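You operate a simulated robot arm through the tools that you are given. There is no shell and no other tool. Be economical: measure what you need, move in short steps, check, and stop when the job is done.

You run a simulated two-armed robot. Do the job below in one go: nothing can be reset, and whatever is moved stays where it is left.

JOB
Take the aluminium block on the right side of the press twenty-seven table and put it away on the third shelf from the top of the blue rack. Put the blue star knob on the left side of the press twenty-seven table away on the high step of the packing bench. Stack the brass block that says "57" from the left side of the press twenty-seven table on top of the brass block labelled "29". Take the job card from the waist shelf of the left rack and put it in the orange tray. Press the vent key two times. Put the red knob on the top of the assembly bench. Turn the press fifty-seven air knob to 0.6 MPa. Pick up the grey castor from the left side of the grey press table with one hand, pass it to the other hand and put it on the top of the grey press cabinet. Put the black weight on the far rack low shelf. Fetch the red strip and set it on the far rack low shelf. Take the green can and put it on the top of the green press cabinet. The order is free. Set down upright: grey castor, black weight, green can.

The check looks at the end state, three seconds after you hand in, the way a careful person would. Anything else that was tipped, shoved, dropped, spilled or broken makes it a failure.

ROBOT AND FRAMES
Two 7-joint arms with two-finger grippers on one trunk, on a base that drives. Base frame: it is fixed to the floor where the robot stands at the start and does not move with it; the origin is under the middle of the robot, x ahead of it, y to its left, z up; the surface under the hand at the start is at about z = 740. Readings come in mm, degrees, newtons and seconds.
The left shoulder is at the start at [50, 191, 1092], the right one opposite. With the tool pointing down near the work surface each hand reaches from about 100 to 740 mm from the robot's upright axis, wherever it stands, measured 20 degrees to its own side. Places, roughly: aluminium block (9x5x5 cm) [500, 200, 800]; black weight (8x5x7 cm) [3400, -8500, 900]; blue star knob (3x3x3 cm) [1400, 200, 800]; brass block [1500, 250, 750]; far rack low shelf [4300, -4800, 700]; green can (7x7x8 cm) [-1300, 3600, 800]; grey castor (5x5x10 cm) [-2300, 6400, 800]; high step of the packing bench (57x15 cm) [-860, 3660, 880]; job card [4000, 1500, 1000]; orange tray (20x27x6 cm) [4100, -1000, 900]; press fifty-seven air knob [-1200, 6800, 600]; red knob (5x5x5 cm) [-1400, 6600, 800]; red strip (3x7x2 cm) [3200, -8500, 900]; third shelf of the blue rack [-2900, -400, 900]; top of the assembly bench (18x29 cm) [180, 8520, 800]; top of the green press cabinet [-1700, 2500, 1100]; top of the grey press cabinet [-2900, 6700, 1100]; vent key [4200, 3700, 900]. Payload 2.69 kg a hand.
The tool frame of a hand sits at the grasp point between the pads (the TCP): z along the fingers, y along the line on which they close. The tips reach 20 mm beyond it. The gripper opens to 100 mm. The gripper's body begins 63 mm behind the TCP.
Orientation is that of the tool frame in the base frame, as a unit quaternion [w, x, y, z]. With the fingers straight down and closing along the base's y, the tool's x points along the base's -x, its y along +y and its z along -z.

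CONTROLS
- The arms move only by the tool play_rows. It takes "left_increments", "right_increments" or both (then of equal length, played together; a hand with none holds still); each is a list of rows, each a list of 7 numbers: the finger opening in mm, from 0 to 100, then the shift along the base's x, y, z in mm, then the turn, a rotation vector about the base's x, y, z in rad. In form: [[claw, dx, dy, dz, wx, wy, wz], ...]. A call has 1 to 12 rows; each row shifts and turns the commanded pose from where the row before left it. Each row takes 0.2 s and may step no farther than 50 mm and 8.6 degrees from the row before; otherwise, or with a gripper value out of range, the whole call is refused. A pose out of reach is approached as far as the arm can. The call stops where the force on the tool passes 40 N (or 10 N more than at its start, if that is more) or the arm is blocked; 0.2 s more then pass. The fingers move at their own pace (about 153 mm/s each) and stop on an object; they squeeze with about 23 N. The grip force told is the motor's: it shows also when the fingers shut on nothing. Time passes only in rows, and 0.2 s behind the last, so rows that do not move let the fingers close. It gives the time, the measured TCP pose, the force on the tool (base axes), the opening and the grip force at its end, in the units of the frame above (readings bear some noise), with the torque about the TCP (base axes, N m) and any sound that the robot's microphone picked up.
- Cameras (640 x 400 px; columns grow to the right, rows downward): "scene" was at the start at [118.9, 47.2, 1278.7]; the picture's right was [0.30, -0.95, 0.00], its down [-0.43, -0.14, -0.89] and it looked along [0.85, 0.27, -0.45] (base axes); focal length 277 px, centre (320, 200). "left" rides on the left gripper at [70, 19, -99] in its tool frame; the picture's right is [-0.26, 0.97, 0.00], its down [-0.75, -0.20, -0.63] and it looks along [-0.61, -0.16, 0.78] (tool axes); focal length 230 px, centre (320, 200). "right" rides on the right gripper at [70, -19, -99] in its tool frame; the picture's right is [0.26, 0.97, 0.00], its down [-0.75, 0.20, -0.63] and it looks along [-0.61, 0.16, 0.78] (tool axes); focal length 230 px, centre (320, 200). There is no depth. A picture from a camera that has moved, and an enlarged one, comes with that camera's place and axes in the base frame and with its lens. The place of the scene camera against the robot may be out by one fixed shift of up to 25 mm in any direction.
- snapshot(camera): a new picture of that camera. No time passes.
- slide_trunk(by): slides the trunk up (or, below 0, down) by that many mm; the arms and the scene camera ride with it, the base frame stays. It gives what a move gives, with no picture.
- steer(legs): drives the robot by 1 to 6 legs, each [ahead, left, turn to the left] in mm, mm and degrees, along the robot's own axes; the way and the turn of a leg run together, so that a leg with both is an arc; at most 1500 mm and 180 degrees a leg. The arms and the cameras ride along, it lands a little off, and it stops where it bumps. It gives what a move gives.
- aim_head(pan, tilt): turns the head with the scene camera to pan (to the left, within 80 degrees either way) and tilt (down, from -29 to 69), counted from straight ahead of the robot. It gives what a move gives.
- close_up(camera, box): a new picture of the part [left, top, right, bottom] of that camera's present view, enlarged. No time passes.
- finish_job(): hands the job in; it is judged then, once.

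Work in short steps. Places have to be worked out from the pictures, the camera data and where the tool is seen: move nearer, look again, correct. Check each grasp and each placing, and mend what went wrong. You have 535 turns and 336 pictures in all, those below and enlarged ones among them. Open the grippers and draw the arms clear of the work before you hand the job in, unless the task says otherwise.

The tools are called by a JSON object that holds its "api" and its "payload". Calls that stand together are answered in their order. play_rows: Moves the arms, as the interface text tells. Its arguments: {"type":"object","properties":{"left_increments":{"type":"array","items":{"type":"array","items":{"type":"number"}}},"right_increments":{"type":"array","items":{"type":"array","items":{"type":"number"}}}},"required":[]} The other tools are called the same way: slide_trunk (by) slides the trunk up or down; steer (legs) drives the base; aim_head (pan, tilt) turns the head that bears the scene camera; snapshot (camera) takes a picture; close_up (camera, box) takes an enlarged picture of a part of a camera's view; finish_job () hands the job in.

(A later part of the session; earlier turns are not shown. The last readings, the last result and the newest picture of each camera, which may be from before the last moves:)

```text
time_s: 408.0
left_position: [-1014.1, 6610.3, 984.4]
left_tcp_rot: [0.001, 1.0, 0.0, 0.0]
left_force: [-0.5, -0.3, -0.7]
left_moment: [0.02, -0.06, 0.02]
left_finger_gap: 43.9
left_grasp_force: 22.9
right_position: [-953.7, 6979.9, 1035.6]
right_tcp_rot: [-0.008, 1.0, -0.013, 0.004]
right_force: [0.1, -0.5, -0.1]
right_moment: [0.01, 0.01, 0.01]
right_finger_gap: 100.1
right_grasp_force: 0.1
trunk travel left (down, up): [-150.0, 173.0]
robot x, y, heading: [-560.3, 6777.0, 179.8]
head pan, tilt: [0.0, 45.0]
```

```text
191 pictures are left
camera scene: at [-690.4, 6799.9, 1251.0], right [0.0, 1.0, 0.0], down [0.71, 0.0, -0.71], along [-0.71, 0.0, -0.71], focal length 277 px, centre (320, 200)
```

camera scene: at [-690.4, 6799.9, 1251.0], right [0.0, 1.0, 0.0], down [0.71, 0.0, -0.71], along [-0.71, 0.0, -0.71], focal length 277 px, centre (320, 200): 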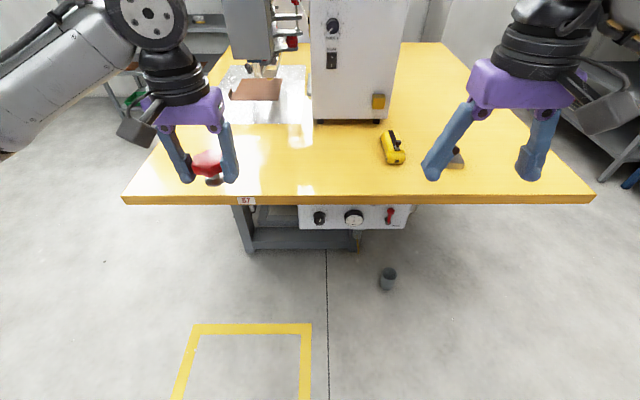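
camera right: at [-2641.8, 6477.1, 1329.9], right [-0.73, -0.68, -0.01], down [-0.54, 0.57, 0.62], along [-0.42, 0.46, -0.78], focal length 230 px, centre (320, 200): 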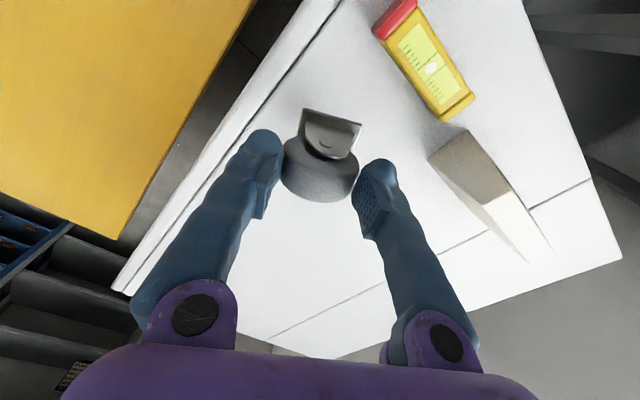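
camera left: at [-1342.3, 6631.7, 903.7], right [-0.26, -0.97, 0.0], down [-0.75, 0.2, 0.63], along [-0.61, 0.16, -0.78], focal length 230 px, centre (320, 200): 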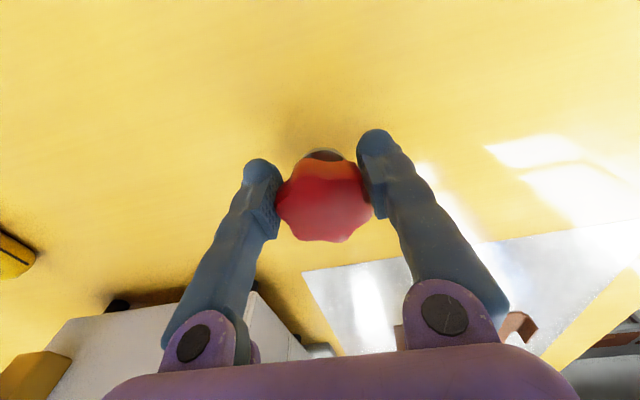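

{"api": "play_rows", "payload": {"right_increments": [[100, -5, -22.5, -40, 0, 0.0873, 0], [100, -5, -22.5, -40, 0, 0.0873, 0], [100, -5, -22.5, -40, 0, 0.0873, 0], [100, -5, -22.5, -40, 0, 0.0873, 0], [100, -5, -22.5, -40, 0, 0.0873, 0], [100, -5, -22.5, -40, 0, 0.0873, 0], [100, -5, -22.5, -40, 0, 0.0873, 0], [100, -5, -22.5, -40, 0, 0.0873, 0]]}}

{"api": "snapshot", "payload": {"camera": "right"}}

```text
time_s: 409.8
left_position: [-1014.1, 6611.5, 983.9]
left_tcp_rot: [0.002, 1.0, -0.001, 0.001]
left_force: [0.2, -0.6, -0.9]
left_moment: [0.0, 0.01, -0.01]
left_finger_gap: 43.9
left_grasp_force: 23.4
right_position: [-996.9, 6798.7, 716.9]
right_tcp_rot: [-0.002, 0.94, -0.013, -0.34]
right_force: [0.0, -0.2, 0.1]
right_moment: [0.02, 0.01, 0.0]
right_finger_gap: 99.8
right_grasp_force: 0.1
trunk travel left (down, up): [-150.0, 173.0]
robot x, y, heading: [-558.9, 6779.0, 179.7]
head pan, tilt: [0.0, 45.0]
```

```text
190 pictures are left
camera right: at [-879.3, 6816.1, 747.7], right [0.17, -0.97, -0.16], down [-0.18, -0.19, 0.97], along [-0.97, -0.14, -0.21], focal length 230 px, centre (320, 200)
```

right: 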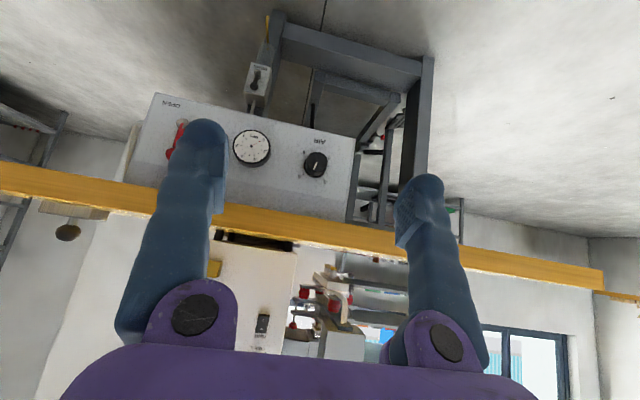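

{"api": "close_up", "payload": {"camera": "right", "box": [220, 115, 380, 215]}}

```text
4.00 times, centred on (300, 165) of right
camera zoom: at [-879.3, 6816.1, 747.7], right [0.17, -0.97, -0.16], down [-0.18, -0.19, 0.97], along [-0.97, -0.14, -0.21], focal length 920 px, centre (400, 340)
```

zoom: 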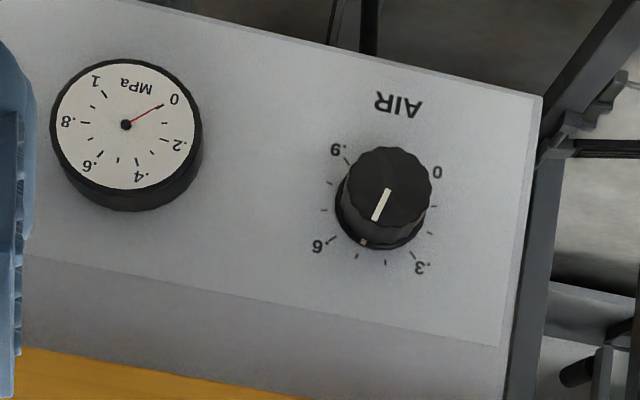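

Triangulated AIR knob: front ≈(−1257, 6777, 600), diameter ~40 mm, pointer near 0.5; clockwise increases, so about +30° is needed. I lower the trunk 100 mm, move 120 mm closer and level the right hand.

{"api": "slide_trunk", "payload": {"by": -100}}

{"api": "play_rows", "payload": {"right_increments": [[60, 0, -4, 2, 0, 0.13, 0], [60, 0, -4, 2, 0, 0.13, 0], [60, 0, -4, 2, 0, 0.13, 0], [60, 0, -4, 2, 0, 0.13, 0], [60, 0, -4, 2, 0, 0.13, 0]]}}

{"api": "snapshot", "payload": {"camera": "right"}}

```text
time_s: 411.1
left_position: [-1014.1, 6610.9, 883.7]
left_tcp_rot: [0.0, 1.0, 0.0, 0.0]
left_force: [-0.6, 0.4, -0.8]
left_moment: [0.02, -0.02, -0.02]
left_finger_gap: 44.1
left_grasp_force: 23.7
right_position: [-995.9, 6800.8, 617.0]
right_tcp_rot: [-0.002, 0.941, -0.014, -0.338]
right_force: [-0.1, 0.1, 0.4]
right_moment: [0.0, 0.01, -0.01]
right_finger_gap: 100.0
right_grasp_force: 0.0
trunk travel left (down, up): [-50.0, 273.0]
robot x, y, heading: [-561.2, 6778.9, 180.0]
head pan, tilt: [0.0, 45.0]
```

```text
time_s: 412.3
left_position: [-1015.5, 6611.0, 882.5]
left_tcp_rot: [0.001, 1.0, -0.001, 0.0]
left_force: [-0.1, -0.4, -1.9]
left_moment: [0.0, -0.01, 0.01]
left_finger_gap: 44.0
left_grasp_force: 22.4
right_position: [-996.2, 6781.8, 628.0]
right_tcp_rot: [0.003, 0.782, -0.013, -0.623]
right_force: [0.3, 1.1, -1.1]
right_moment: [0.03, 0.01, -0.02]
right_finger_gap: 60.0
right_grasp_force: 0.2
trunk travel left (down, up): [-50.0, 273.0]
robot x, y, heading: [-560.4, 6780.0, 179.9]
head pan, tilt: [0.0, 45.0]
```

```text
188 pictures are left
camera right: at [-883.2, 6796.6, 581.6], right [0.04, -0.97, -0.23], down [0.44, -0.19, 0.88], along [-0.9, -0.14, 0.42], focal length 230 px, centre (320, 200)
```

right: 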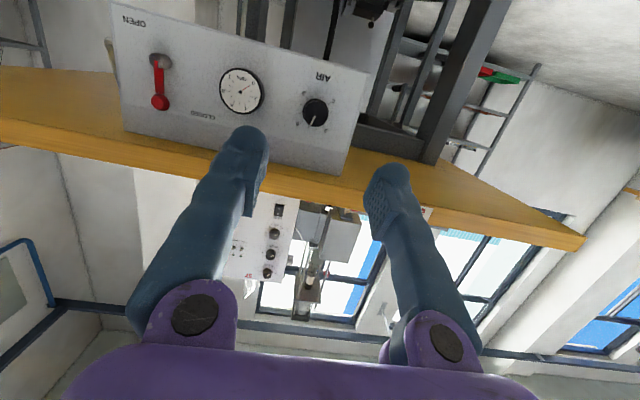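

Refined knob centre ≈(−1240, 6781, 609). I level the tool fully and drive 110 mm ahead.

{"api": "play_rows", "payload": {"right_increments": [[70, 0, 0, -8, 0, 0.112, 0], [70, 0, 0, -8, 0, 0.112, 0]]}}

{"api": "steer", "payload": {"legs": [[110, 0, 0]]}}

{"api": "snapshot", "payload": {"camera": "right"}}

```text
time_s: 412.9
left_position: [-1014.0, 6610.6, 883.3]
left_tcp_rot: [0.001, 1.0, -0.001, 0.0]
left_force: [-0.1, 0.0, -1.4]
left_moment: [0.0, -0.01, -0.01]
left_finger_gap: 43.8
left_grasp_force: 22.7
right_position: [-989.9, 6745.6, 669.6]
right_tcp_rot: [0.001, 0.712, -0.017, -0.702]
right_force: [0.3, 0.5, -0.2]
right_moment: [0.0, 0.01, -0.01]
right_finger_gap: 69.9
right_grasp_force: 0.1
right hand out of reach, approached as far as the arm can: row 1, 2
trunk travel left (down, up): [-50.0, 273.0]
robot x, y, heading: [-562.5, 6778.3, 179.9]
head pan, tilt: [0.0, 45.0]
```

```text
time_s: 414.1
left_position: [-1125.8, 6612.9, 883.5]
left_tcp_rot: [0.002, 1.0, -0.002, 0.001]
left_force: [-0.1, 0.5, 0.0]
left_moment: [0.0, -0.03, 0.0]
left_finger_gap: 44.1
left_grasp_force: 23.3
right_position: [-1099.8, 6746.4, 668.6]
right_tcp_rot: [-0.001, 0.712, -0.017, -0.702]
right_force: [0.8, 0.7, -0.4]
right_moment: [0.0, 0.0, 0.03]
right_finger_gap: 70.1
right_grasp_force: 0.1
trunk travel left (down, up): [-50.0, 273.0]
robot x, y, heading: [-669.4, 6781.9, 179.5]
head pan, tilt: [0.0, 45.0]
```

```text
187 pictures are left
camera right: at [-999.6, 6762.0, 600.5], right [-0.02, -0.97, -0.23], down [0.61, -0.2, 0.76], along [-0.79, -0.13, 0.6], focal length 230 px, centre (320, 200)
```

right: 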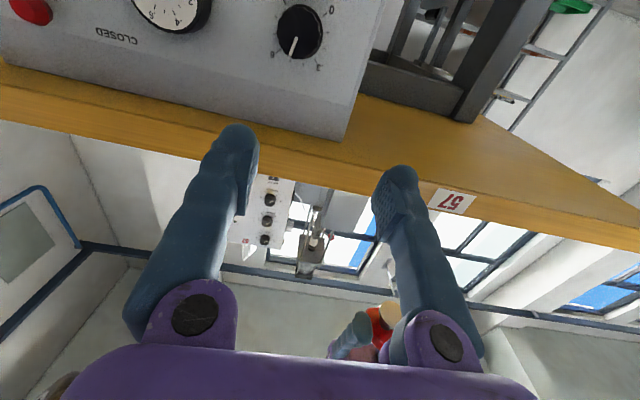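

At zero lateral offset the wrist limits out. I move the base 200 mm left so the knob lies on the right arm's own side, keeping the hand clear.

{"api": "play_rows", "payload": {"right_increments": [[70, 20, 0, -10, 0, -0.1, 0], [70, 20, 0, -10, 0, -0.1, 0], [70, 20, 0, -10, 0, -0.1, 0]]}}

{"api": "steer", "payload": {"legs": [[0, 200, 0]]}}

{"api": "play_rows", "payload": {"right_increments": [[70, 0, 45, -5, 0, 0, 0], [70, 0, 45, -5, 0, 0, 0], [70, 0, 45, -5, 0, 0, 0], [70, 0, 45, -5, 0, 0, 0], [70, 0, 45, -5, 0, 0, 0]]}}

{"api": "snapshot", "payload": {"camera": "right"}}

```text
time_s: 415.1
left_position: [-1124.9, 6613.6, 882.7]
left_tcp_rot: [0.002, 1.0, -0.002, 0.0]
left_force: [-0.9, 0.2, -0.9]
left_moment: [0.0, -0.03, -0.02]
left_finger_gap: 43.8
left_grasp_force: 22.7
right_position: [-1069.4, 6764.6, 639.1]
right_tcp_rot: [-0.027, 0.788, -0.033, -0.614]
right_force: [0.0, 0.7, 0.0]
right_moment: [-0.03, -0.02, 0.01]
right_finger_gap: 70.0
right_grasp_force: 0.0
trunk travel left (down, up): [-50.0, 273.0]
robot x, y, heading: [-669.6, 6782.1, 179.8]
head pan, tilt: [0.0, 45.0]
stopped in row 3 (right hand): the arm was blocked; the commanded pose is now the measured one
```

```text
time_s: 417.5
left_position: [-1124.8, 6406.8, 884.3]
left_tcp_rot: [0.002, 1.0, 0.001, 0.0]
left_force: [0.4, 0.2, -1.4]
left_moment: [0.01, -0.01, 0.02]
left_finger_gap: 43.9
left_grasp_force: 22.6
right_position: [-1070.4, 6558.9, 639.1]
right_tcp_rot: [-0.024, 0.789, -0.03, -0.613]
right_force: [-0.5, 0.2, 0.2]
right_moment: [-0.01, -0.02, -0.03]
right_finger_gap: 69.8
right_grasp_force: 0.1
trunk travel left (down, up): [-50.0, 273.0]
robot x, y, heading: [-669.6, 6574.4, 180.0]
head pan, tilt: [0.0, 45.0]
```

```text
time_s: 418.7
left_position: [-1124.4, 6408.1, 882.6]
left_tcp_rot: [0.002, 1.0, 0.001, 0.0]
left_force: [-0.2, 0.0, -1.7]
left_moment: [-0.01, -0.01, -0.04]
left_finger_gap: 43.8
left_grasp_force: 23.3
right_position: [-1073.9, 6670.6, 677.3]
right_tcp_rot: [-0.026, 0.791, -0.032, -0.611]
right_force: [0.3, -0.3, -0.2]
right_moment: [-0.01, -0.02, 0.02]
right_finger_gap: 70.2
right_grasp_force: 0.1
right hand out of reach, approached as far as the arm can: row 2, 3, 4, 5
trunk travel left (down, up): [-50.0, 273.0]
robot x, y, heading: [-673.8, 6579.4, 180.2]
head pan, tilt: [0.0, 45.0]
```

```text
186 pictures are left
camera right: at [-959.7, 6680.8, 634.6], right [-0.01, -0.97, -0.25], down [0.4, -0.24, 0.88], along [-0.92, -0.09, 0.39], focal length 230 px, centre (320, 200)
```

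right: 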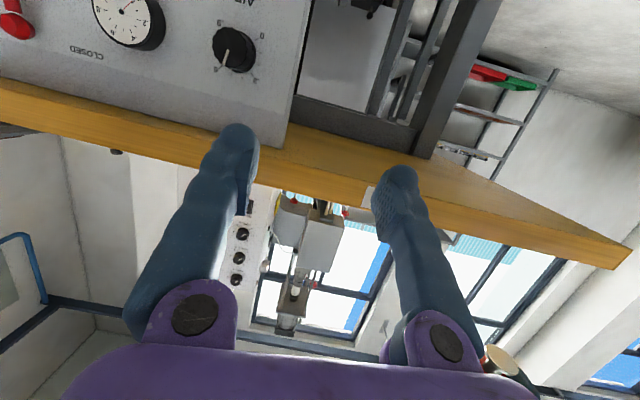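

The hand is too close for a level tool; I should work further ahead. I tilt back down, back the base off, then extend and level.

{"api": "play_rows", "payload": {"right_increments": [[70, 5, 0, 5, 0, -0.12, 0], [70, 5, 0, 5, 0, -0.12, 0], [70, 5, 5, 5, 0, -0.12, 0]]}}

{"api": "steer", "payload": {"legs": [[-180, 0, 0]]}}

{"api": "play_rows", "payload": {"right_increments": [[70, -20, 25, -10, 0.02, 0, 0.02], [70, -25, 25, -10, 0.02, 0, 0.02], [70, -30, 25, -10, 0.02, 0, 0.02], [70, -35, 20, -10, 0, 0, 0], [70, -35, 15, -10, 0, 0, 0], [70, -35, 0, -10, 0, 0, 0]]}}

```text
time_s: 419.5
left_position: [-1124.2, 6408.1, 883.8]
left_tcp_rot: [0.002, 1.0, 0.0, 0.0]
left_force: [0.1, 0.1, -1.6]
left_moment: [0.01, 0.0, 0.01]
left_finger_gap: 43.6
left_grasp_force: 22.7
right_position: [-1061.1, 6674.9, 694.1]
right_tcp_rot: [-0.029, 0.887, -0.025, -0.461]
right_force: [0.1, 0.8, -1.0]
right_moment: [0.0, 0.01, -0.04]
right_finger_gap: 70.0
right_grasp_force: 0.0
trunk travel left (down, up): [-50.0, 273.0]
robot x, y, heading: [-675.2, 6576.5, 180.0]
head pan, tilt: [0.0, 45.0]
```

```text
time_s: 421.1
left_position: [-942.7, 6407.8, 884.0]
left_tcp_rot: [0.002, 1.0, 0.001, 0.0]
left_force: [0.3, 1.0, -0.6]
left_moment: [-0.01, 0.02, 0.0]
left_finger_gap: 43.9
left_grasp_force: 23.3
right_position: [-879.8, 6674.7, 694.8]
right_tcp_rot: [-0.029, 0.886, -0.026, -0.462]
right_force: [-0.3, 0.4, 0.7]
right_moment: [-0.02, 0.01, 0.01]
right_finger_gap: 70.1
right_grasp_force: 0.0
trunk travel left (down, up): [-50.0, 273.0]
robot x, y, heading: [-487.0, 6581.0, 179.6]
head pan, tilt: [0.0, 45.0]
```

```text
time_s: 422.4
left_position: [-943.0, 6408.0, 882.4]
left_tcp_rot: [0.002, 1.0, 0.001, 0.001]
left_force: [1.0, -0.5, -0.8]
left_moment: [0.0, -0.02, -0.03]
left_finger_gap: 43.7
left_grasp_force: 23.3
right_position: [-1066.5, 6760.4, 652.0]
right_tcp_rot: [-0.042, 0.886, 0.014, -0.462]
right_force: [0.5, -0.2, -0.1]
right_moment: [-0.02, 0.02, -0.01]
right_finger_gap: 70.0
right_grasp_force: 0.1
right hand out of reach, approached as far as the arm can: row 3, 4, 5
trunk travel left (down, up): [-50.0, 273.0]
robot x, y, heading: [-489.7, 6576.9, 179.9]
head pan, tilt: [0.0, 45.0]
```

{"api": "play_rows", "payload": {"right_increments": [[70, -5, 4, -9, -0.03, 0.12, 0], [70, -5, 4, -9, -0.03, 0.12, 0], [70, -5, 4, -9, -0.03, 0.12, 0], [70, -5, 4, -8, 0, 0.12, 0], [70, -5, 4, -8, 0, 0.1, 0]]}}

{"api": "snapshot", "payload": {"camera": "right"}}

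{"api": "snapshot", "payload": {"camera": "scene"}}

```text
time_s: 423.6
left_position: [-943.6, 6407.6, 882.3]
left_tcp_rot: [0.002, 1.0, 0.0, 0.001]
left_force: [-0.6, 0.2, -0.6]
left_moment: [0.05, -0.05, -0.03]
left_finger_gap: 43.9
left_grasp_force: 23.7
right_position: [-1099.1, 6595.7, 738.7]
right_tcp_rot: [-0.009, 0.721, -0.021, -0.692]
right_force: [-0.1, -0.5, -0.1]
right_moment: [0.01, 0.02, 0.02]
right_finger_gap: 69.7
right_grasp_force: 0.0
right hand out of reach, approached as far as the arm can: row 1, 2, 3, 4, 5
trunk travel left (down, up): [-50.0, 273.0]
robot x, y, heading: [-489.2, 6578.0, 179.8]
head pan, tilt: [0.0, 45.0]
```

```text
185 pictures are left
camera right: at [-995.9, 6607.1, 671.2], right [-0.03, -0.97, -0.24], down [0.59, -0.22, 0.78], along [-0.81, -0.12, 0.58], focal length 230 px, centre (320, 200)
```

right: 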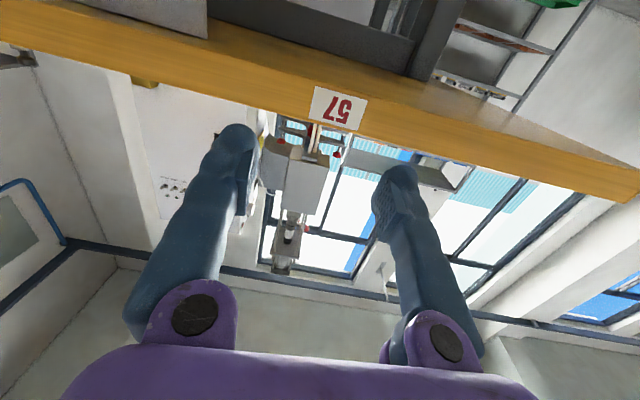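

```text
184 pictures are left
camera scene: at [-619.7, 6597.1, 1150.9], right [0.0, 1.0, 0.0], down [0.71, 0.0, -0.71], along [-0.71, 0.0, -0.71], focal length 277 px, centre (320, 200)
```

scene: 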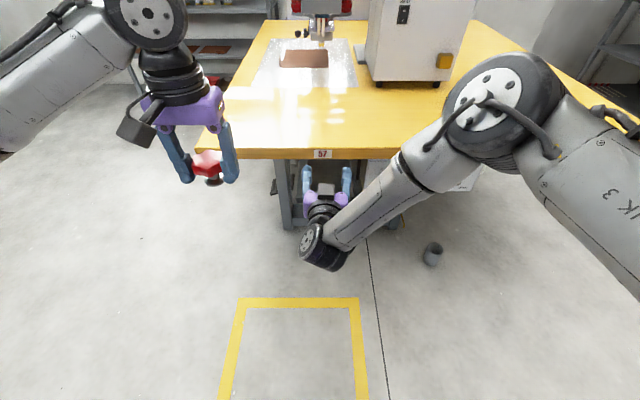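

The level tool at that spot is beyond the wrist range. A 35–40° pitched grip on the knob will do: I tilt back down, shift the base right 120 mm, and approach along the pitched axis.

{"api": "play_rows", "payload": {"right_increments": [[70, 5, 15, 0, 0, -0.12, 0], [70, 5, 20, 0, 0, -0.12, 0], [70, 5, 25, 0, 0, -0.12, 0], [70, 5, 25, 0, 0, -0.12, 0], [70, 5, 25, 0, 0, -0.12, 0]]}}

{"api": "steer", "payload": {"legs": [[60, -100, 0]]}}

{"api": "snapshot", "payload": {"camera": "right"}}

```text
time_s: 424.9
left_position: [-942.9, 6407.8, 884.4]
left_tcp_rot: [0.002, 1.0, 0.001, 0.0]
left_force: [-1.0, -0.4, -0.9]
left_moment: [0.0, -0.01, -0.02]
left_finger_gap: 43.8
left_grasp_force: 23.4
right_position: [-1073.0, 6706.7, 737.2]
right_tcp_rot: [-0.007, 0.891, -0.013, -0.454]
right_force: [-1.1, 0.3, 0.9]
right_moment: [-0.01, -0.04, 0.03]
right_finger_gap: 70.1
right_grasp_force: 0.0
trunk travel left (down, up): [-50.0, 273.0]
robot x, y, heading: [-487.7, 6578.6, 179.9]
head pan, tilt: [0.0, 45.0]
```

```text
time_s: 426.4
left_position: [-1003.0, 6506.8, 882.9]
left_tcp_rot: [0.002, 1.0, 0.001, 0.001]
left_force: [0.3, -0.2, -0.5]
left_moment: [0.01, 0.03, 0.03]
left_finger_gap: 43.7
left_grasp_force: 23.3
right_position: [-1132.8, 6807.2, 737.2]
right_tcp_rot: [-0.008, 0.891, -0.012, -0.454]
right_force: [-1.0, -0.7, -0.2]
right_moment: [-0.01, 0.0, -0.01]
right_finger_gap: 69.9
right_grasp_force: 0.0
trunk travel left (down, up): [-50.0, 273.0]
robot x, y, heading: [-551.2, 6676.3, -179.9]
head pan, tilt: [0.0, 45.0]
```

```text
183 pictures are left
camera right: at [-1011.5, 6822.2, 738.5], right [0.13, -0.97, -0.21], down [0.06, -0.2, 0.98], along [-0.99, -0.14, 0.04], focal length 230 px, centre (320, 200)
```

right: 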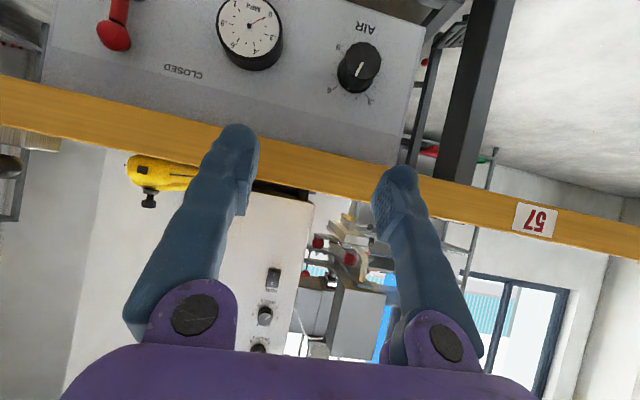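

Knob confirmed at y 6781, z ≈606. I go to the pre-grasp and halfway in.

{"api": "play_rows", "payload": {"right_increments": [[70, -10, -13, -38, 0, 0, 0], [70, -24, -13, -37, 0, 0, 0], [70, -16, 0, -12, 0, 0, 0], [70, -16, 0, -12, 0, 0, 0]]}}

{"api": "snapshot", "payload": {"camera": "right"}}

```text
time_s: 427.4
left_position: [-1002.1, 6509.2, 883.2]
left_tcp_rot: [0.002, 1.0, 0.002, 0.001]
left_force: [-1.0, -0.5, -1.5]
left_moment: [0.02, 0.0, -0.02]
left_finger_gap: 43.7
left_grasp_force: 23.3
right_position: [-1198.6, 6780.6, 635.5]
right_tcp_rot: [-0.006, 0.891, -0.012, -0.454]
right_force: [0.2, 0.8, -0.9]
right_moment: [-0.01, -0.02, 0.01]
right_finger_gap: 70.2
right_grasp_force: 0.1
trunk travel left (down, up): [-50.0, 273.0]
robot x, y, heading: [-548.8, 6679.7, -180.1]
head pan, tilt: [0.0, 45.0]
```

```text
182 pictures are left
camera right: at [-1077.1, 6795.9, 636.8], right [0.13, -0.97, -0.21], down [0.06, -0.2, 0.98], along [-0.99, -0.14, 0.04], focal length 230 px, centre (320, 200)
```

right: 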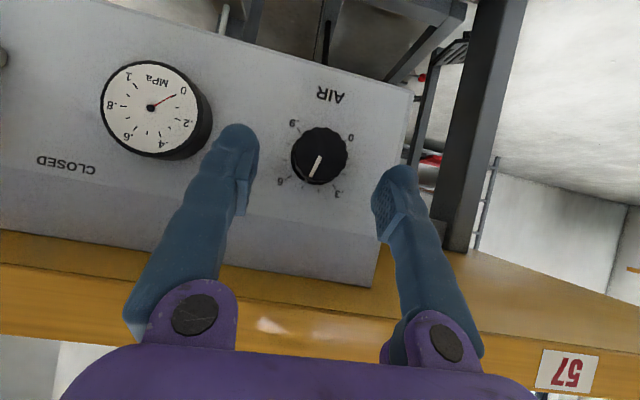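

{"api": "close_up", "payload": {"camera": "right", "box": [264, 105, 376, 205]}}

```text
4.00 times, centred on (320, 155) of right
camera zoom: at [-1077.1, 6795.9, 636.8], right [0.13, -0.97, -0.21], down [0.06, -0.2, 0.98], along [-0.99, -0.14, 0.04], focal length 920 px, centre (320, 380)
```

zoom: 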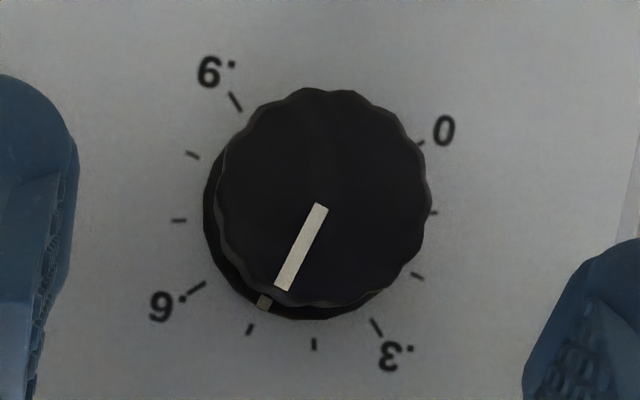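

Clear reading: pointer exactly at 0.5; +30.6° clockwise needed for 0.6. I advance around the knob and close.

{"api": "play_rows", "payload": {"right_increments": [[70, -13, 0, -8, 0, 0, 0], [70, -13, 0, -8, 0, 0, 0], [70, -12, 0, -8, 0, 0, 0], [50, 0, 0, 0, 0, 0, 0], [40, 0, 0, 0, 0, 0, 0], [30, 0, 0, 0, 0, 0, 0], [0, 0, 0, 0, 0, 0, 0], [0, 0, 0, 0, 0, 0, 0]]}}

{"api": "snapshot", "payload": {"camera": "right"}}

```text
time_s: 428.2
left_position: [-1000.6, 6509.4, 884.7]
left_tcp_rot: [0.002, 1.0, 0.001, 0.0]
left_force: [-0.3, 0.3, -0.5]
left_moment: [-0.03, -0.01, -0.03]
left_finger_gap: 43.7
left_grasp_force: 22.8
right_position: [-1227.5, 6777.9, 619.2]
right_tcp_rot: [-0.002, 0.891, -0.009, -0.453]
right_force: [17.5, 3.1, 12.6]
right_moment: [-0.41, 0.31, 0.64]
right_finger_gap: 68.2
right_grasp_force: 0.0
trunk travel left (down, up): [-50.0, 273.0]
robot x, y, heading: [-549.2, 6678.4, 179.8]
head pan, tilt: [0.0, 45.0]
stopped in row 3 (right hand): the force on the tool passed its limit at 53 N (the readings are from after the stop); the commanded pose is now the measured one
```

```text
180 pictures are left
camera right: at [-1106.1, 6794.3, 620.6], right [0.13, -0.97, -0.2], down [0.06, -0.2, 0.98], along [-0.99, -0.14, 0.03], focal length 230 px, centre (320, 200)
```

right: 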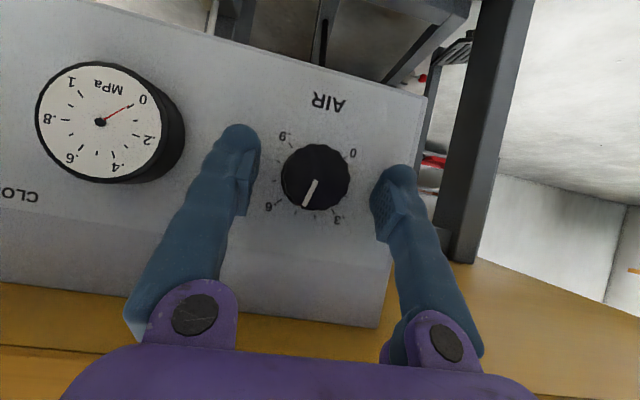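

The fingertip touched the panel (x≈−1250); the fingers are already beside the knob. I back off 3 mm and close.

{"api": "play_rows", "payload": {"right_increments": [[70, 3, 0, 1, 0, 0, 0], [55, 0, 0, 0, 0, 0, 0], [45, 0, 0, 0, 0, 0, 0], [40, 0, 0, 0, 0, 0, 0], [34, 0, 0, 0, 0, 0, 0], [0, 0, 0, 0, 0, 0, 0], [0, 0, 0, 0, 0, 0, 0]]}}

{"api": "snapshot", "payload": {"camera": "right"}}

```text
time_s: 429.8
left_position: [-1003.1, 6509.5, 884.5]
left_tcp_rot: [0.002, 1.0, 0.0, 0.002]
left_force: [-0.9, 0.3, -1.0]
left_moment: [-0.04, -0.01, -0.04]
left_finger_gap: 43.5
left_grasp_force: 23.1
right_position: [-1227.9, 6780.8, 617.9]
right_tcp_rot: [-0.004, 0.892, -0.011, -0.452]
right_force: [0.5, 8.4, -0.2]
right_moment: [0.05, -0.08, -0.04]
right_finger_gap: 33.9
right_grasp_force: 44.8
trunk travel left (down, up): [-50.0, 273.0]
robot x, y, heading: [-549.6, 6678.9, 179.9]
head pan, tilt: [0.0, 45.0]
```

```text
179 pictures are left
camera right: at [-1105.1, 6796.2, 619.4], right [0.13, -0.97, -0.21], down [0.06, -0.2, 0.98], along [-0.99, -0.14, 0.03], focal length 230 px, centre (320, 200)
```

right: 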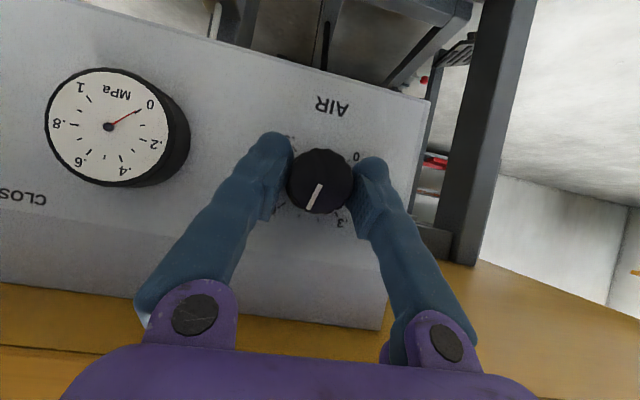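

Knob gripped. I rotate the hand clockwise about the knob axis by 0.534 rad.

{"api": "play_rows", "payload": {"right_increments": [[0, 0, 0.5, 0, -0.09, 0, 0], [0, 0, 0.5, 0, -0.09, 0, 0], [0, 0, 0.5, -0.1, -0.09, 0, 0], [0, 0, 0.5, -0.2, -0.09, 0, 0], [0, 0, 0.5, -0.2, -0.09, 0, 0], [0, 0, 0, -0.2, -0.084, 0, 0], [0, 0, 0, 0, 0, 0, 0]]}}

{"api": "close_up", "payload": {"camera": "right", "box": [240, 110, 400, 260]}}

```text
time_s: 431.4
left_position: [-1002.3, 6510.4, 882.4]
left_tcp_rot: [0.002, 1.0, 0.001, 0.001]
left_force: [0.5, -0.7, -1.9]
left_moment: [-0.02, -0.03, -0.01]
left_finger_gap: 43.9
left_grasp_force: 22.7
right_position: [-1226.9, 6782.6, 618.6]
right_tcp_rot: [0.096, 0.887, -0.063, -0.448]
right_force: [-5.6, 14.8, -5.2]
right_moment: [0.04, -0.22, -0.11]
right_finger_gap: 34.0
right_grasp_force: 44.2
right hand out of reach, approached as far as the arm can: row 4, 5, 6
trunk travel left (down, up): [-50.0, 273.0]
robot x, y, heading: [-550.1, 6677.2, 179.8]
head pan, tilt: [0.0, 45.0]
```

```text
2.67 times, centred on (320, 185) of right
camera zoom: at [-1105.1, 6797.2, 616.0], right [0.13, -0.99, 0.02], down [0.06, 0.02, 1.0], along [-0.99, -0.13, 0.06], focal length 614 px, centre (320, 240)
```

zoom: 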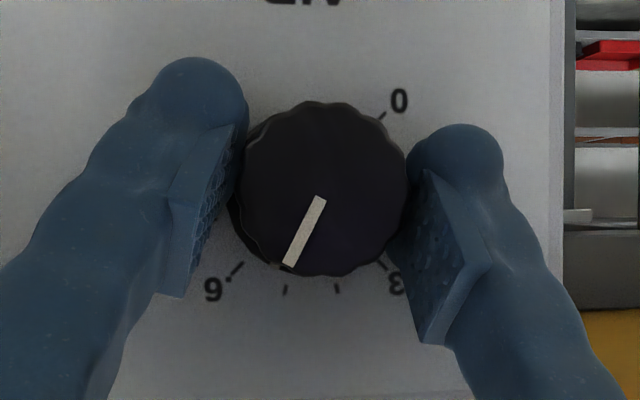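

The knob followed 13° (now ≈0.54) before the arm hit its range. I open, rotate the hand back counter-clockwise ~26°, and regrip.

{"api": "play_rows", "payload": {"right_increments": [[60, 0, 0, 0, 0, 0, 0], [60, 1, 0, 0, 0, 0, 0], [60, 0, -0.6, 0, 0.09, 0, 0], [60, 0, -0.6, 0, 0.09, 0, 0], [60, 0, -0.6, 0, 0.09, 0, 0], [60, 0, -0.6, 0, 0.09, 0, 0], [60, 0, -0.6, 0, 0.09, 0, 0], [60, 0, 0, 0, 0, 0, 0]]}}

{"api": "snapshot", "payload": {"camera": "right"}}

```text
time_s: 433.2
left_position: [-1002.2, 6509.7, 883.1]
left_tcp_rot: [0.002, 1.0, 0.002, 0.001]
left_force: [-0.1, -0.6, -0.3]
left_moment: [0.04, -0.02, -0.01]
left_finger_gap: 43.9
left_grasp_force: 23.0
right_position: [-1226.0, 6778.2, 616.8]
right_tcp_rot: [-0.105, 0.886, 0.041, -0.449]
right_force: [-0.3, -0.1, 0.7]
right_moment: [0.02, -0.01, -0.05]
right_finger_gap: 60.0
right_grasp_force: 0.0
trunk travel left (down, up): [-50.0, 273.0]
robot x, y, heading: [-549.3, 6678.2, 180.2]
head pan, tilt: [0.0, 45.0]
```

```text
177 pictures are left
camera right: at [-1104.4, 6793.2, 623.1], right [0.13, -0.9, -0.42], down [0.06, -0.41, 0.91], along [-0.99, -0.14, 0.0], focal length 230 px, centre (320, 200)
```

right: 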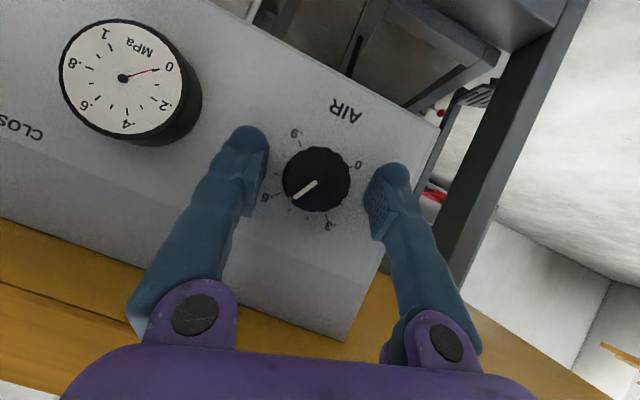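

{"api": "close_up", "payload": {"camera": "right", "box": [264, 125, 376, 225]}}

```text
4.00 times, centred on (320, 175) of right
camera zoom: at [-1104.4, 6793.2, 623.1], right [0.13, -0.9, -0.42], down [0.06, -0.41, 0.91], along [-0.99, -0.14, 0.0], focal length 920 px, centre (320, 300)
```

zoom: 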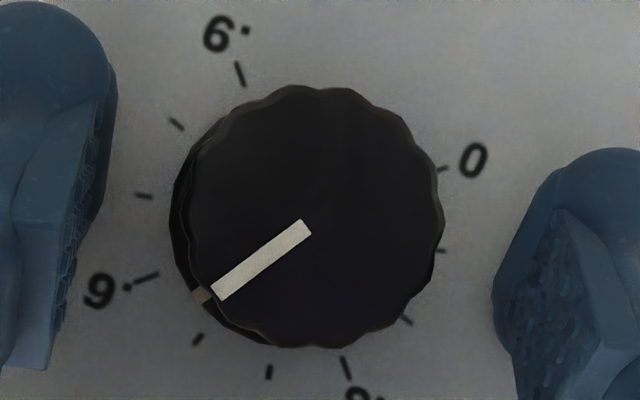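

Reading ≈0.539; remaining 18.3°. I regrip and turn 0.325 rad clockwise.

{"api": "play_rows", "payload": {"right_increments": [[45, -1, 0.5, 0, 0, 0, 0], [36, 0, 0, 0, 0, 0, 0], [0, 0, 0, 0, 0, 0, 0], [0, 0, 0, 0, 0, 0, 0], [0, 0, 0.5, 0, -0.08, 0, 0], [0, 0, 0.5, 0, -0.08, 0, 0], [0, 0, 0.5, 0, -0.08, 0, 0], [0, 0, 0.5, 0, -0.085, 0, 0], [0, 0, 0, 0, 0, 0, 0]]}}

{"api": "close_up", "payload": {"camera": "right", "box": [240, 110, 400, 260]}}

```text
time_s: 435.2
left_position: [-1001.2, 6509.2, 882.6]
left_tcp_rot: [0.002, 1.0, 0.001, 0.001]
left_force: [-0.2, 0.5, -0.5]
left_moment: [0.03, -0.03, 0.02]
left_finger_gap: 43.6
left_grasp_force: 23.2
right_position: [-1226.7, 6780.0, 617.6]
right_tcp_rot: [0.041, 0.89, -0.034, -0.452]
right_force: [-10.7, 4.8, 7.3]
right_moment: [0.02, 0.3, 0.01]
right_finger_gap: 33.9
right_grasp_force: 44.9
trunk travel left (down, up): [-50.0, 273.0]
robot x, y, heading: [-549.3, 6678.9, 180.1]
head pan, tilt: [0.0, 45.0]
```

```text
2.67 times, centred on (320, 185) of right
camera zoom: at [-1105.7, 6797.0, 617.7], right [0.13, -0.99, -0.11], down [0.06, -0.1, 0.99], along [-0.99, -0.13, 0.05], focal length 614 px, centre (320, 240)
```

zoom: 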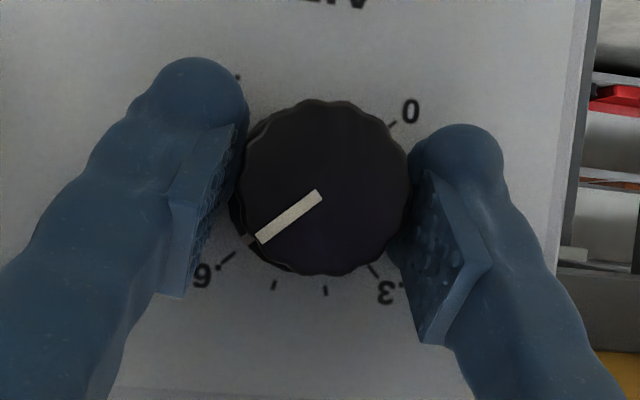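

The skirt mark lines up with .6. I open, back out, and verify.

{"api": "play_rows", "payload": {"right_increments": [[45, 0, 0, 0, 0, 0, 0], [70, 0, 0, 0, 0, 0, 0], [70, 2, 0, 1, 0, 0, 0], [70, 16, 0, 11, 0, 0, 0], [70, 16, 0, 11, 0, 0, 0]]}}

{"api": "close_up", "payload": {"camera": "right", "box": [256, 100, 384, 220]}}

```text
time_s: 436.4
left_position: [-1002.4, 6509.3, 882.7]
left_tcp_rot: [0.002, 1.0, 0.001, 0.001]
left_force: [0.3, -0.6, -1.4]
left_moment: [0.0, -0.01, 0.0]
left_finger_gap: 43.6
left_grasp_force: 22.9
right_position: [-1191.0, 6779.6, 639.7]
right_tcp_rot: [0.041, 0.891, -0.033, -0.45]
right_force: [-0.3, -0.2, -0.4]
right_moment: [-0.01, 0.0, -0.02]
right_finger_gap: 70.2
right_grasp_force: 0.1
trunk travel left (down, up): [-50.0, 273.0]
robot x, y, heading: [-547.0, 6677.6, 179.9]
head pan, tilt: [0.0, 45.0]
```

```text
3.33 times, centred on (320, 160) of right
camera zoom: at [-1069.2, 6797.2, 639.5], right [0.13, -0.99, -0.11], down [0.06, -0.1, 0.99], along [-0.99, -0.14, 0.04], focal length 767 px, centre (320, 333)
```

zoom: 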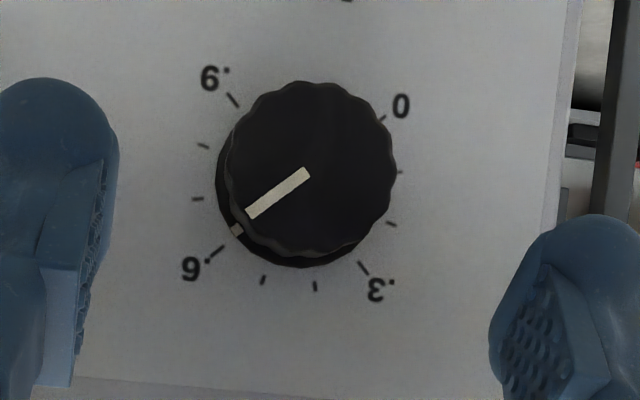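

Verified ≈0.605. Now I retract the right hand, raise the trunk back, and head to the assembly bench.

{"api": "play_rows", "payload": {"right_increments": [[80, 30, 10, 15, 0, -0.1, 0], [80, 35, 15, 20, 0, -0.12, 0], [80, 30, 20, 30, 0, -0.12, 0], [80, 30, 25, 30, 0, -0.12, 0], [80, 20, 25, 38, 0, -0.12, 0], [80, 10, 25, 38, 0, -0.05, 0], [80, 0, 20, 40, 0, 0, 0], [80, 0, 0, 45, 0, 0, 0]]}}

{"api": "slide_trunk", "payload": {"by": 100}}

{"api": "steer", "payload": {"legs": [[-400, 0, 0], [0, 0, -90], [600, -300, 0]]}}

{"api": "aim_head", "payload": {"pan": 0, "tilt": 20}}

{"api": "snapshot", "payload": {"camera": "scene"}}

```text
time_s: 438.2
left_position: [-1002.5, 6508.4, 881.9]
left_tcp_rot: [0.001, 1.0, 0.001, 0.001]
left_force: [0.4, -0.6, -1.1]
left_moment: [0.03, 0.0, 0.02]
left_finger_gap: 43.5
left_grasp_force: 22.7
right_position: [-1037.4, 6919.0, 895.2]
right_tcp_rot: [0.028, 0.987, -0.044, -0.151]
right_force: [0.0, 0.2, 0.3]
right_moment: [-0.02, 0.03, 0.02]
right_finger_gap: 80.1
right_grasp_force: 0.0
trunk travel left (down, up): [-50.0, 273.0]
robot x, y, heading: [-548.0, 6680.2, 180.0]
head pan, tilt: [0.0, 45.0]
```

```text
time_s: 439.5
left_position: [-1002.1, 6508.4, 983.4]
left_tcp_rot: [0.003, 1.0, 0.001, 0.001]
left_force: [-0.4, -0.1, -1.1]
left_moment: [0.01, -0.03, 0.01]
left_finger_gap: 43.9
left_grasp_force: 23.2
right_position: [-1038.9, 6918.0, 995.2]
right_tcp_rot: [0.028, 0.987, -0.044, -0.152]
right_force: [-0.2, -1.0, -0.3]
right_moment: [0.05, -0.01, 0.0]
right_finger_gap: 80.2
right_grasp_force: 0.0
trunk travel left (down, up): [-150.0, 173.0]
robot x, y, heading: [-550.1, 6679.0, 179.8]
head pan, tilt: [0.0, 45.0]
```

```text
time_s: 449.1
left_position: [-36.6, 7734.0, 984.0]
left_tcp_rot: [0.001, 0.711, -0.703, -0.001]
left_force: [-0.6, -1.0, -2.1]
left_moment: [-0.04, -0.05, -0.01]
left_finger_gap: 43.8
left_grasp_force: 23.1
right_position: [372.8, 7773.4, 994.2]
right_tcp_rot: [0.087, -0.67, 0.726, 0.128]
right_force: [-0.7, -0.4, 0.1]
right_moment: [-0.02, 0.04, 0.02]
right_finger_gap: 80.3
right_grasp_force: 0.1
trunk travel left (down, up): [-150.0, 173.0]
robot x, y, heading: [135.5, 7279.1, 90.7]
head pan, tilt: [0.0, 45.0]
```

```text
time_s: 450.0
left_position: [-36.2, 7732.6, 982.6]
left_tcp_rot: [0.002, 0.711, -0.703, 0.0]
left_force: [-0.4, 0.5, -1.0]
left_moment: [0.0, -0.01, 0.01]
left_finger_gap: 43.8
left_grasp_force: 23.4
right_position: [373.6, 7772.9, 993.3]
right_tcp_rot: [0.087, -0.671, 0.726, 0.128]
right_force: [-0.8, -0.5, -0.6]
right_moment: [-0.01, -0.01, -0.01]
right_finger_gap: 80.0
right_grasp_force: 0.1
trunk travel left (down, up): [-150.0, 173.0]
robot x, y, heading: [139.7, 7284.2, 90.7]
head pan, tilt: [0.0, 20.0]
```

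```text
173 pictures are left
camera scene: at [128.3, 7434.2, 1289.5], right [1.0, 0.01, 0.0], down [0.0, -0.34, -0.94], along [-0.01, 0.94, -0.34], focal length 277 px, centre (320, 200)
```

scene: 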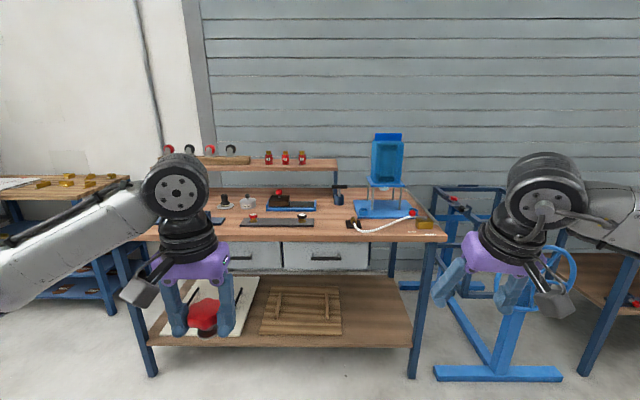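

Target area centre projects to the clear spot between the black mat and the white cable. I drive up with the left hand in line.

{"api": "steer", "payload": {"legs": [[540, -210, -0.7]]}}

{"api": "aim_head", "payload": {"pan": 8, "tilt": 38}}

{"api": "snapshot", "payload": {"camera": "scene"}}

{"api": "snapshot", "payload": {"camera": "left"}}

```text
time_s: 453.2
left_position: [159.9, 8265.8, 982.7]
left_tcp_rot: [0.001, 0.712, -0.702, 0.0]
left_force: [0.3, 0.5, -1.1]
left_moment: [-0.04, 0.02, 0.0]
left_finger_gap: 43.9
left_grasp_force: 23.1
right_position: [568.9, 8307.3, 994.1]
right_tcp_rot: [0.087, -0.672, 0.724, 0.129]
right_force: [-0.2, 0.1, -0.4]
right_moment: [-0.04, -0.02, 0.01]
right_finger_gap: 80.2
right_grasp_force: 0.0
trunk travel left (down, up): [-150.0, 173.0]
robot x, y, heading: [334.0, 7816.3, 90.5]
head pan, tilt: [0.0, 20.0]
```

```text
time_s: 454.1
left_position: [159.7, 8266.4, 983.0]
left_tcp_rot: [0.002, 0.712, -0.702, -0.001]
left_force: [-0.2, -0.7, -1.4]
left_moment: [-0.02, 0.02, 0.0]
left_finger_gap: 43.7
left_grasp_force: 23.5
right_position: [569.2, 8309.1, 994.2]
right_tcp_rot: [0.086, -0.671, 0.725, 0.128]
right_force: [0.2, 1.1, 0.1]
right_moment: [0.02, 0.03, 0.01]
right_finger_gap: 80.0
right_grasp_force: 0.1
trunk travel left (down, up): [-150.0, 173.0]
robot x, y, heading: [334.9, 7814.9, 90.8]
head pan, tilt: [8.0, 38.0]
```

```text
172 pictures are left
camera scene: at [313.8, 7960.4, 1261.3], right [0.99, 0.15, 0.0], down [0.09, -0.61, -0.79], along [-0.12, 0.78, -0.62], focal length 277 px, centre (320, 200)
```

scene: 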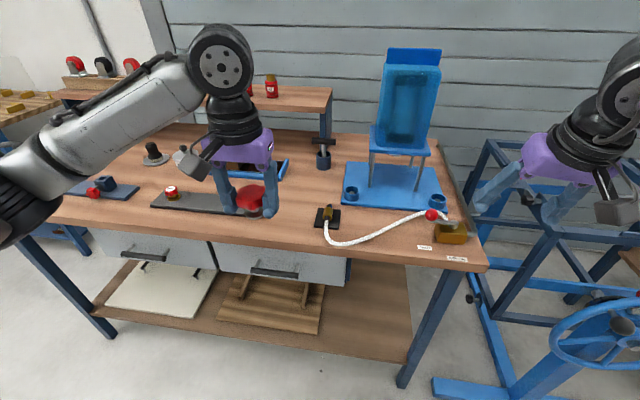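

```text
171 pictures are left
camera left: at [143.4, 8199.1, 1082.2], right [-0.97, 0.24, 0.0], down [0.19, 0.75, 0.63], along [0.15, 0.61, -0.78], focal length 230 px, centre (320, 200)
```

left: 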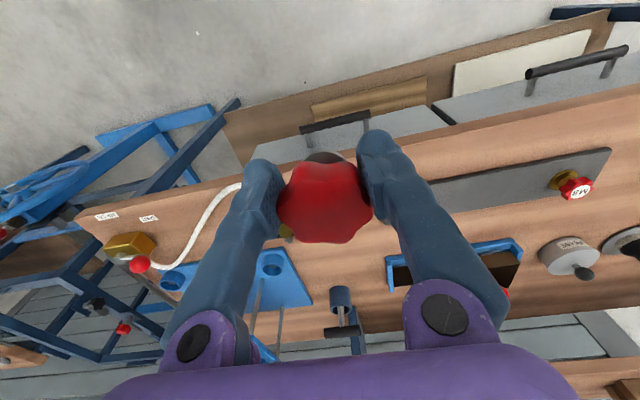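

Free spot around (160, 8535). I move the hand there and look down.

{"api": "play_rows", "payload": {"left_increments": [[0, 0, 35, 0, 0, 0, 0], [0, 0, 45, 0, 0, 0, 0], [0, 0, 48, 0, 0, 0, 0], [0, 0, 48, 0, 0, 0, 0], [0, 0, 48, -10, 0, 0, 0], [0, 0, 40, -20, 0, 0, 0]]}}

{"api": "snapshot", "payload": {"camera": "left"}}

{"api": "snapshot", "payload": {"camera": "scene"}}

```text
time_s: 455.4
left_position: [155.2, 8503.3, 960.6]
left_tcp_rot: [0.001, 0.711, -0.703, 0.0]
left_force: [0.0, 0.5, -1.8]
left_moment: [-0.06, -0.11, 0.0]
left_finger_gap: 43.5
left_grasp_force: 22.9
left hand out of reach, approached as far as the arm can: row 6
right_position: [567.8, 8309.1, 995.3]
right_tcp_rot: [0.087, -0.672, 0.724, 0.127]
right_force: [-1.1, -0.6, -0.3]
right_moment: [-0.07, -0.06, -0.02]
right_finger_gap: 79.7
right_grasp_force: 0.0
trunk travel left (down, up): [-150.0, 173.0]
robot x, y, heading: [339.0, 7815.6, 90.7]
head pan, tilt: [8.0, 38.0]
```

```text
170 pictures are left
camera left: at [138.7, 8436.2, 1058.9], right [-0.97, 0.25, 0.0], down [0.19, 0.75, 0.63], along [0.15, 0.61, -0.78], focal length 230 px, centre (320, 200)
```

left: 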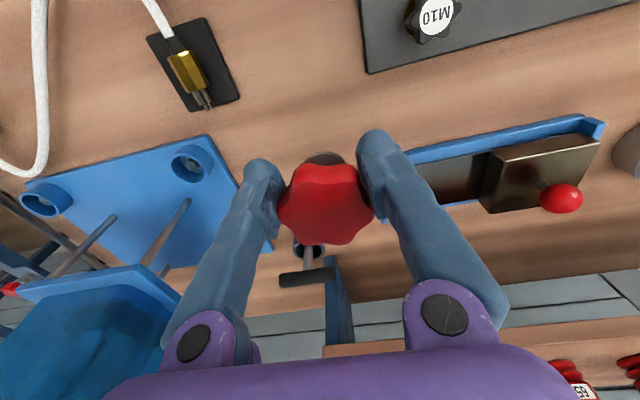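

```text
169 pictures are left
camera scene: at [311.8, 7961.0, 1261.0], right [0.99, 0.15, 0.0], down [0.09, -0.61, -0.79], along [-0.12, 0.78, -0.62], focal length 277 px, centre (320, 200)
```

scene: 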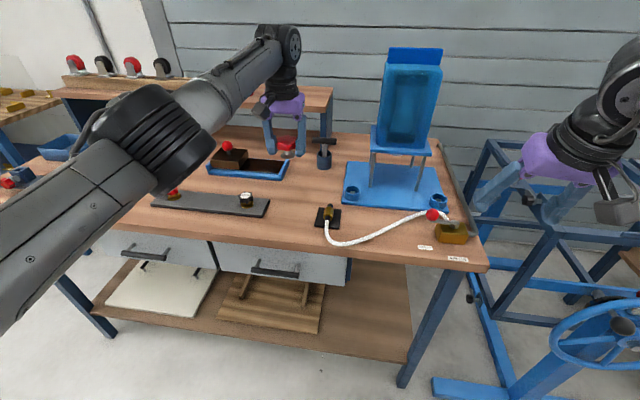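

Directly below is bare wood, ~48 mm from the strip's corner. I lower, shifting 12 mm right.

{"api": "play_rows", "payload": {"left_increments": [[0, 3, 0, -20, 0, 0, 0], [0, 3, 0, -25, 0, 0, 0], [0, 3, 0, -25, 0, 0, 0], [0, 3, 0, -20, 0, 0, 0], [0, 0, 0, -12, 0, 0, 0], [0, 0, 0, -8, 0, 0, 0]]}}

{"api": "snapshot", "payload": {"camera": "left"}}

```text
time_s: 456.9
left_position: [170.1, 8506.2, 852.4]
left_tcp_rot: [0.001, 0.712, -0.702, -0.001]
left_force: [-1.2, -0.8, -0.7]
left_moment: [-0.01, 0.0, 0.01]
left_finger_gap: 43.7
left_grasp_force: 23.1
right_position: [569.8, 8307.6, 994.2]
right_tcp_rot: [0.087, -0.671, 0.725, 0.128]
right_force: [-0.1, -0.1, -1.5]
right_moment: [0.01, 0.01, -0.01]
right_finger_gap: 79.9
right_grasp_force: 0.0
trunk travel left (down, up): [-150.0, 173.0]
robot x, y, heading: [336.3, 7817.4, 90.7]
head pan, tilt: [8.0, 38.0]
```

```text
168 pictures are left
camera left: at [153.9, 8438.2, 950.7], right [-0.97, 0.24, 0.0], down [0.19, 0.75, 0.63], along [0.15, 0.61, -0.78], focal length 230 px, centre (320, 200)
```

left: 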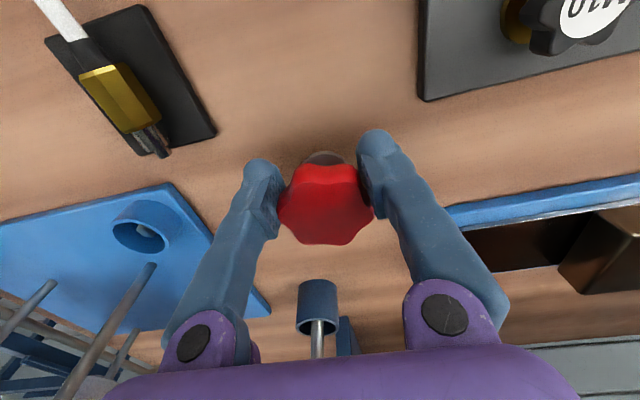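

{"api": "play_rows", "payload": {"left_increments": [[0, 0, 0, -8, 0, 0, 0], [0, 0, 0, -6, 0, 0, 0], [0, 0, 0, -4, 0, 0, 0], [0, 0, 0, -4, 0, 0, 0], [0, 0, 0, -3, 0, 0, 0], [0, 0, 0, -3, 0, 0, 0]]}}

```text
time_s: 458.2
left_position: [169.4, 8503.6, 828.2]
left_tcp_rot: [-0.001, 0.712, -0.702, -0.003]
left_force: [-3.0, 3.8, 20.4]
left_moment: [0.2, 0.08, -0.01]
left_finger_gap: 43.5
left_grasp_force: 22.8
left hand out of reach, approached as far as the arm can: row 5
right_position: [570.1, 8306.5, 997.2]
right_tcp_rot: [0.088, -0.672, 0.724, 0.13]
right_force: [0.3, -0.1, -0.6]
right_moment: [0.0, -0.03, 0.01]
right_finger_gap: 80.1
right_grasp_force: 0.0
trunk travel left (down, up): [-150.0, 173.0]
robot x, y, heading: [333.3, 7814.7, 90.8]
head pan, tilt: [8.0, 38.0]
```

Contact (20 N). I release and rise.

{"api": "play_rows", "payload": {"left_increments": [[0, 0, 0, 2, 0, 0, 0], [55, 0, 0, 0, 0, 0, 0], [75, 0, 0, 0, 0, 0, 0], [80, 0, -2, 15, 0, 0, 0], [80, 0, -5, 30, 0, 0, 0], [80, 0, -15, 40, 0, 0, 0], [80, 0, -30, 40, 0, 0, 0], [80, 0, -45, 20, 0, 0, 0], [80, 0, -45, 0, 0, 0, 0], [80, 0, -45, 0, 0, 0, 0]]}}

{"api": "snapshot", "payload": {"camera": "scene"}}

```text
time_s: 460.4
left_position: [187.5, 8496.1, 983.9]
left_tcp_rot: [0.003, 0.713, -0.701, 0.0]
left_force: [-0.5, -0.4, -0.9]
left_moment: [0.03, 0.02, 0.0]
left_finger_gap: 80.0
left_grasp_force: 0.0
left hand out of reach, approached as far as the arm can: row 5, 6, 7, 8, 9, 10
right_position: [569.2, 8308.2, 994.7]
right_tcp_rot: [0.085, -0.673, 0.724, 0.129]
right_force: [-1.0, -0.3, -0.9]
right_moment: [-0.02, 0.04, -0.02]
right_finger_gap: 80.1
right_grasp_force: 0.0
trunk travel left (down, up): [-150.0, 173.0]
robot x, y, heading: [333.3, 7815.4, 90.9]
head pan, tilt: [8.0, 38.0]
```

```text
167 pictures are left
camera scene: at [313.8, 7960.4, 1261.2], right [0.99, 0.15, 0.0], down [0.09, -0.61, -0.79], along [-0.12, 0.78, -0.62], focal length 277 px, centre (320, 200)
```

scene: 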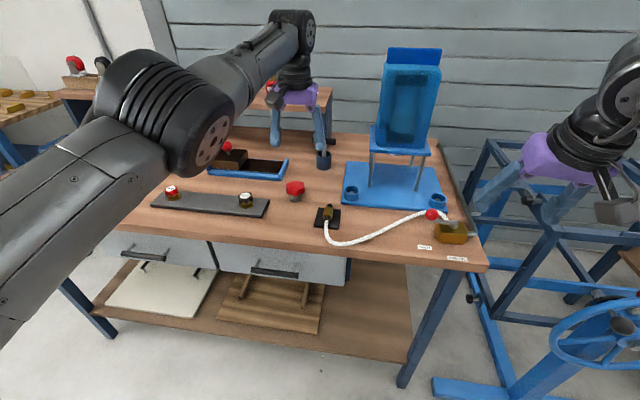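

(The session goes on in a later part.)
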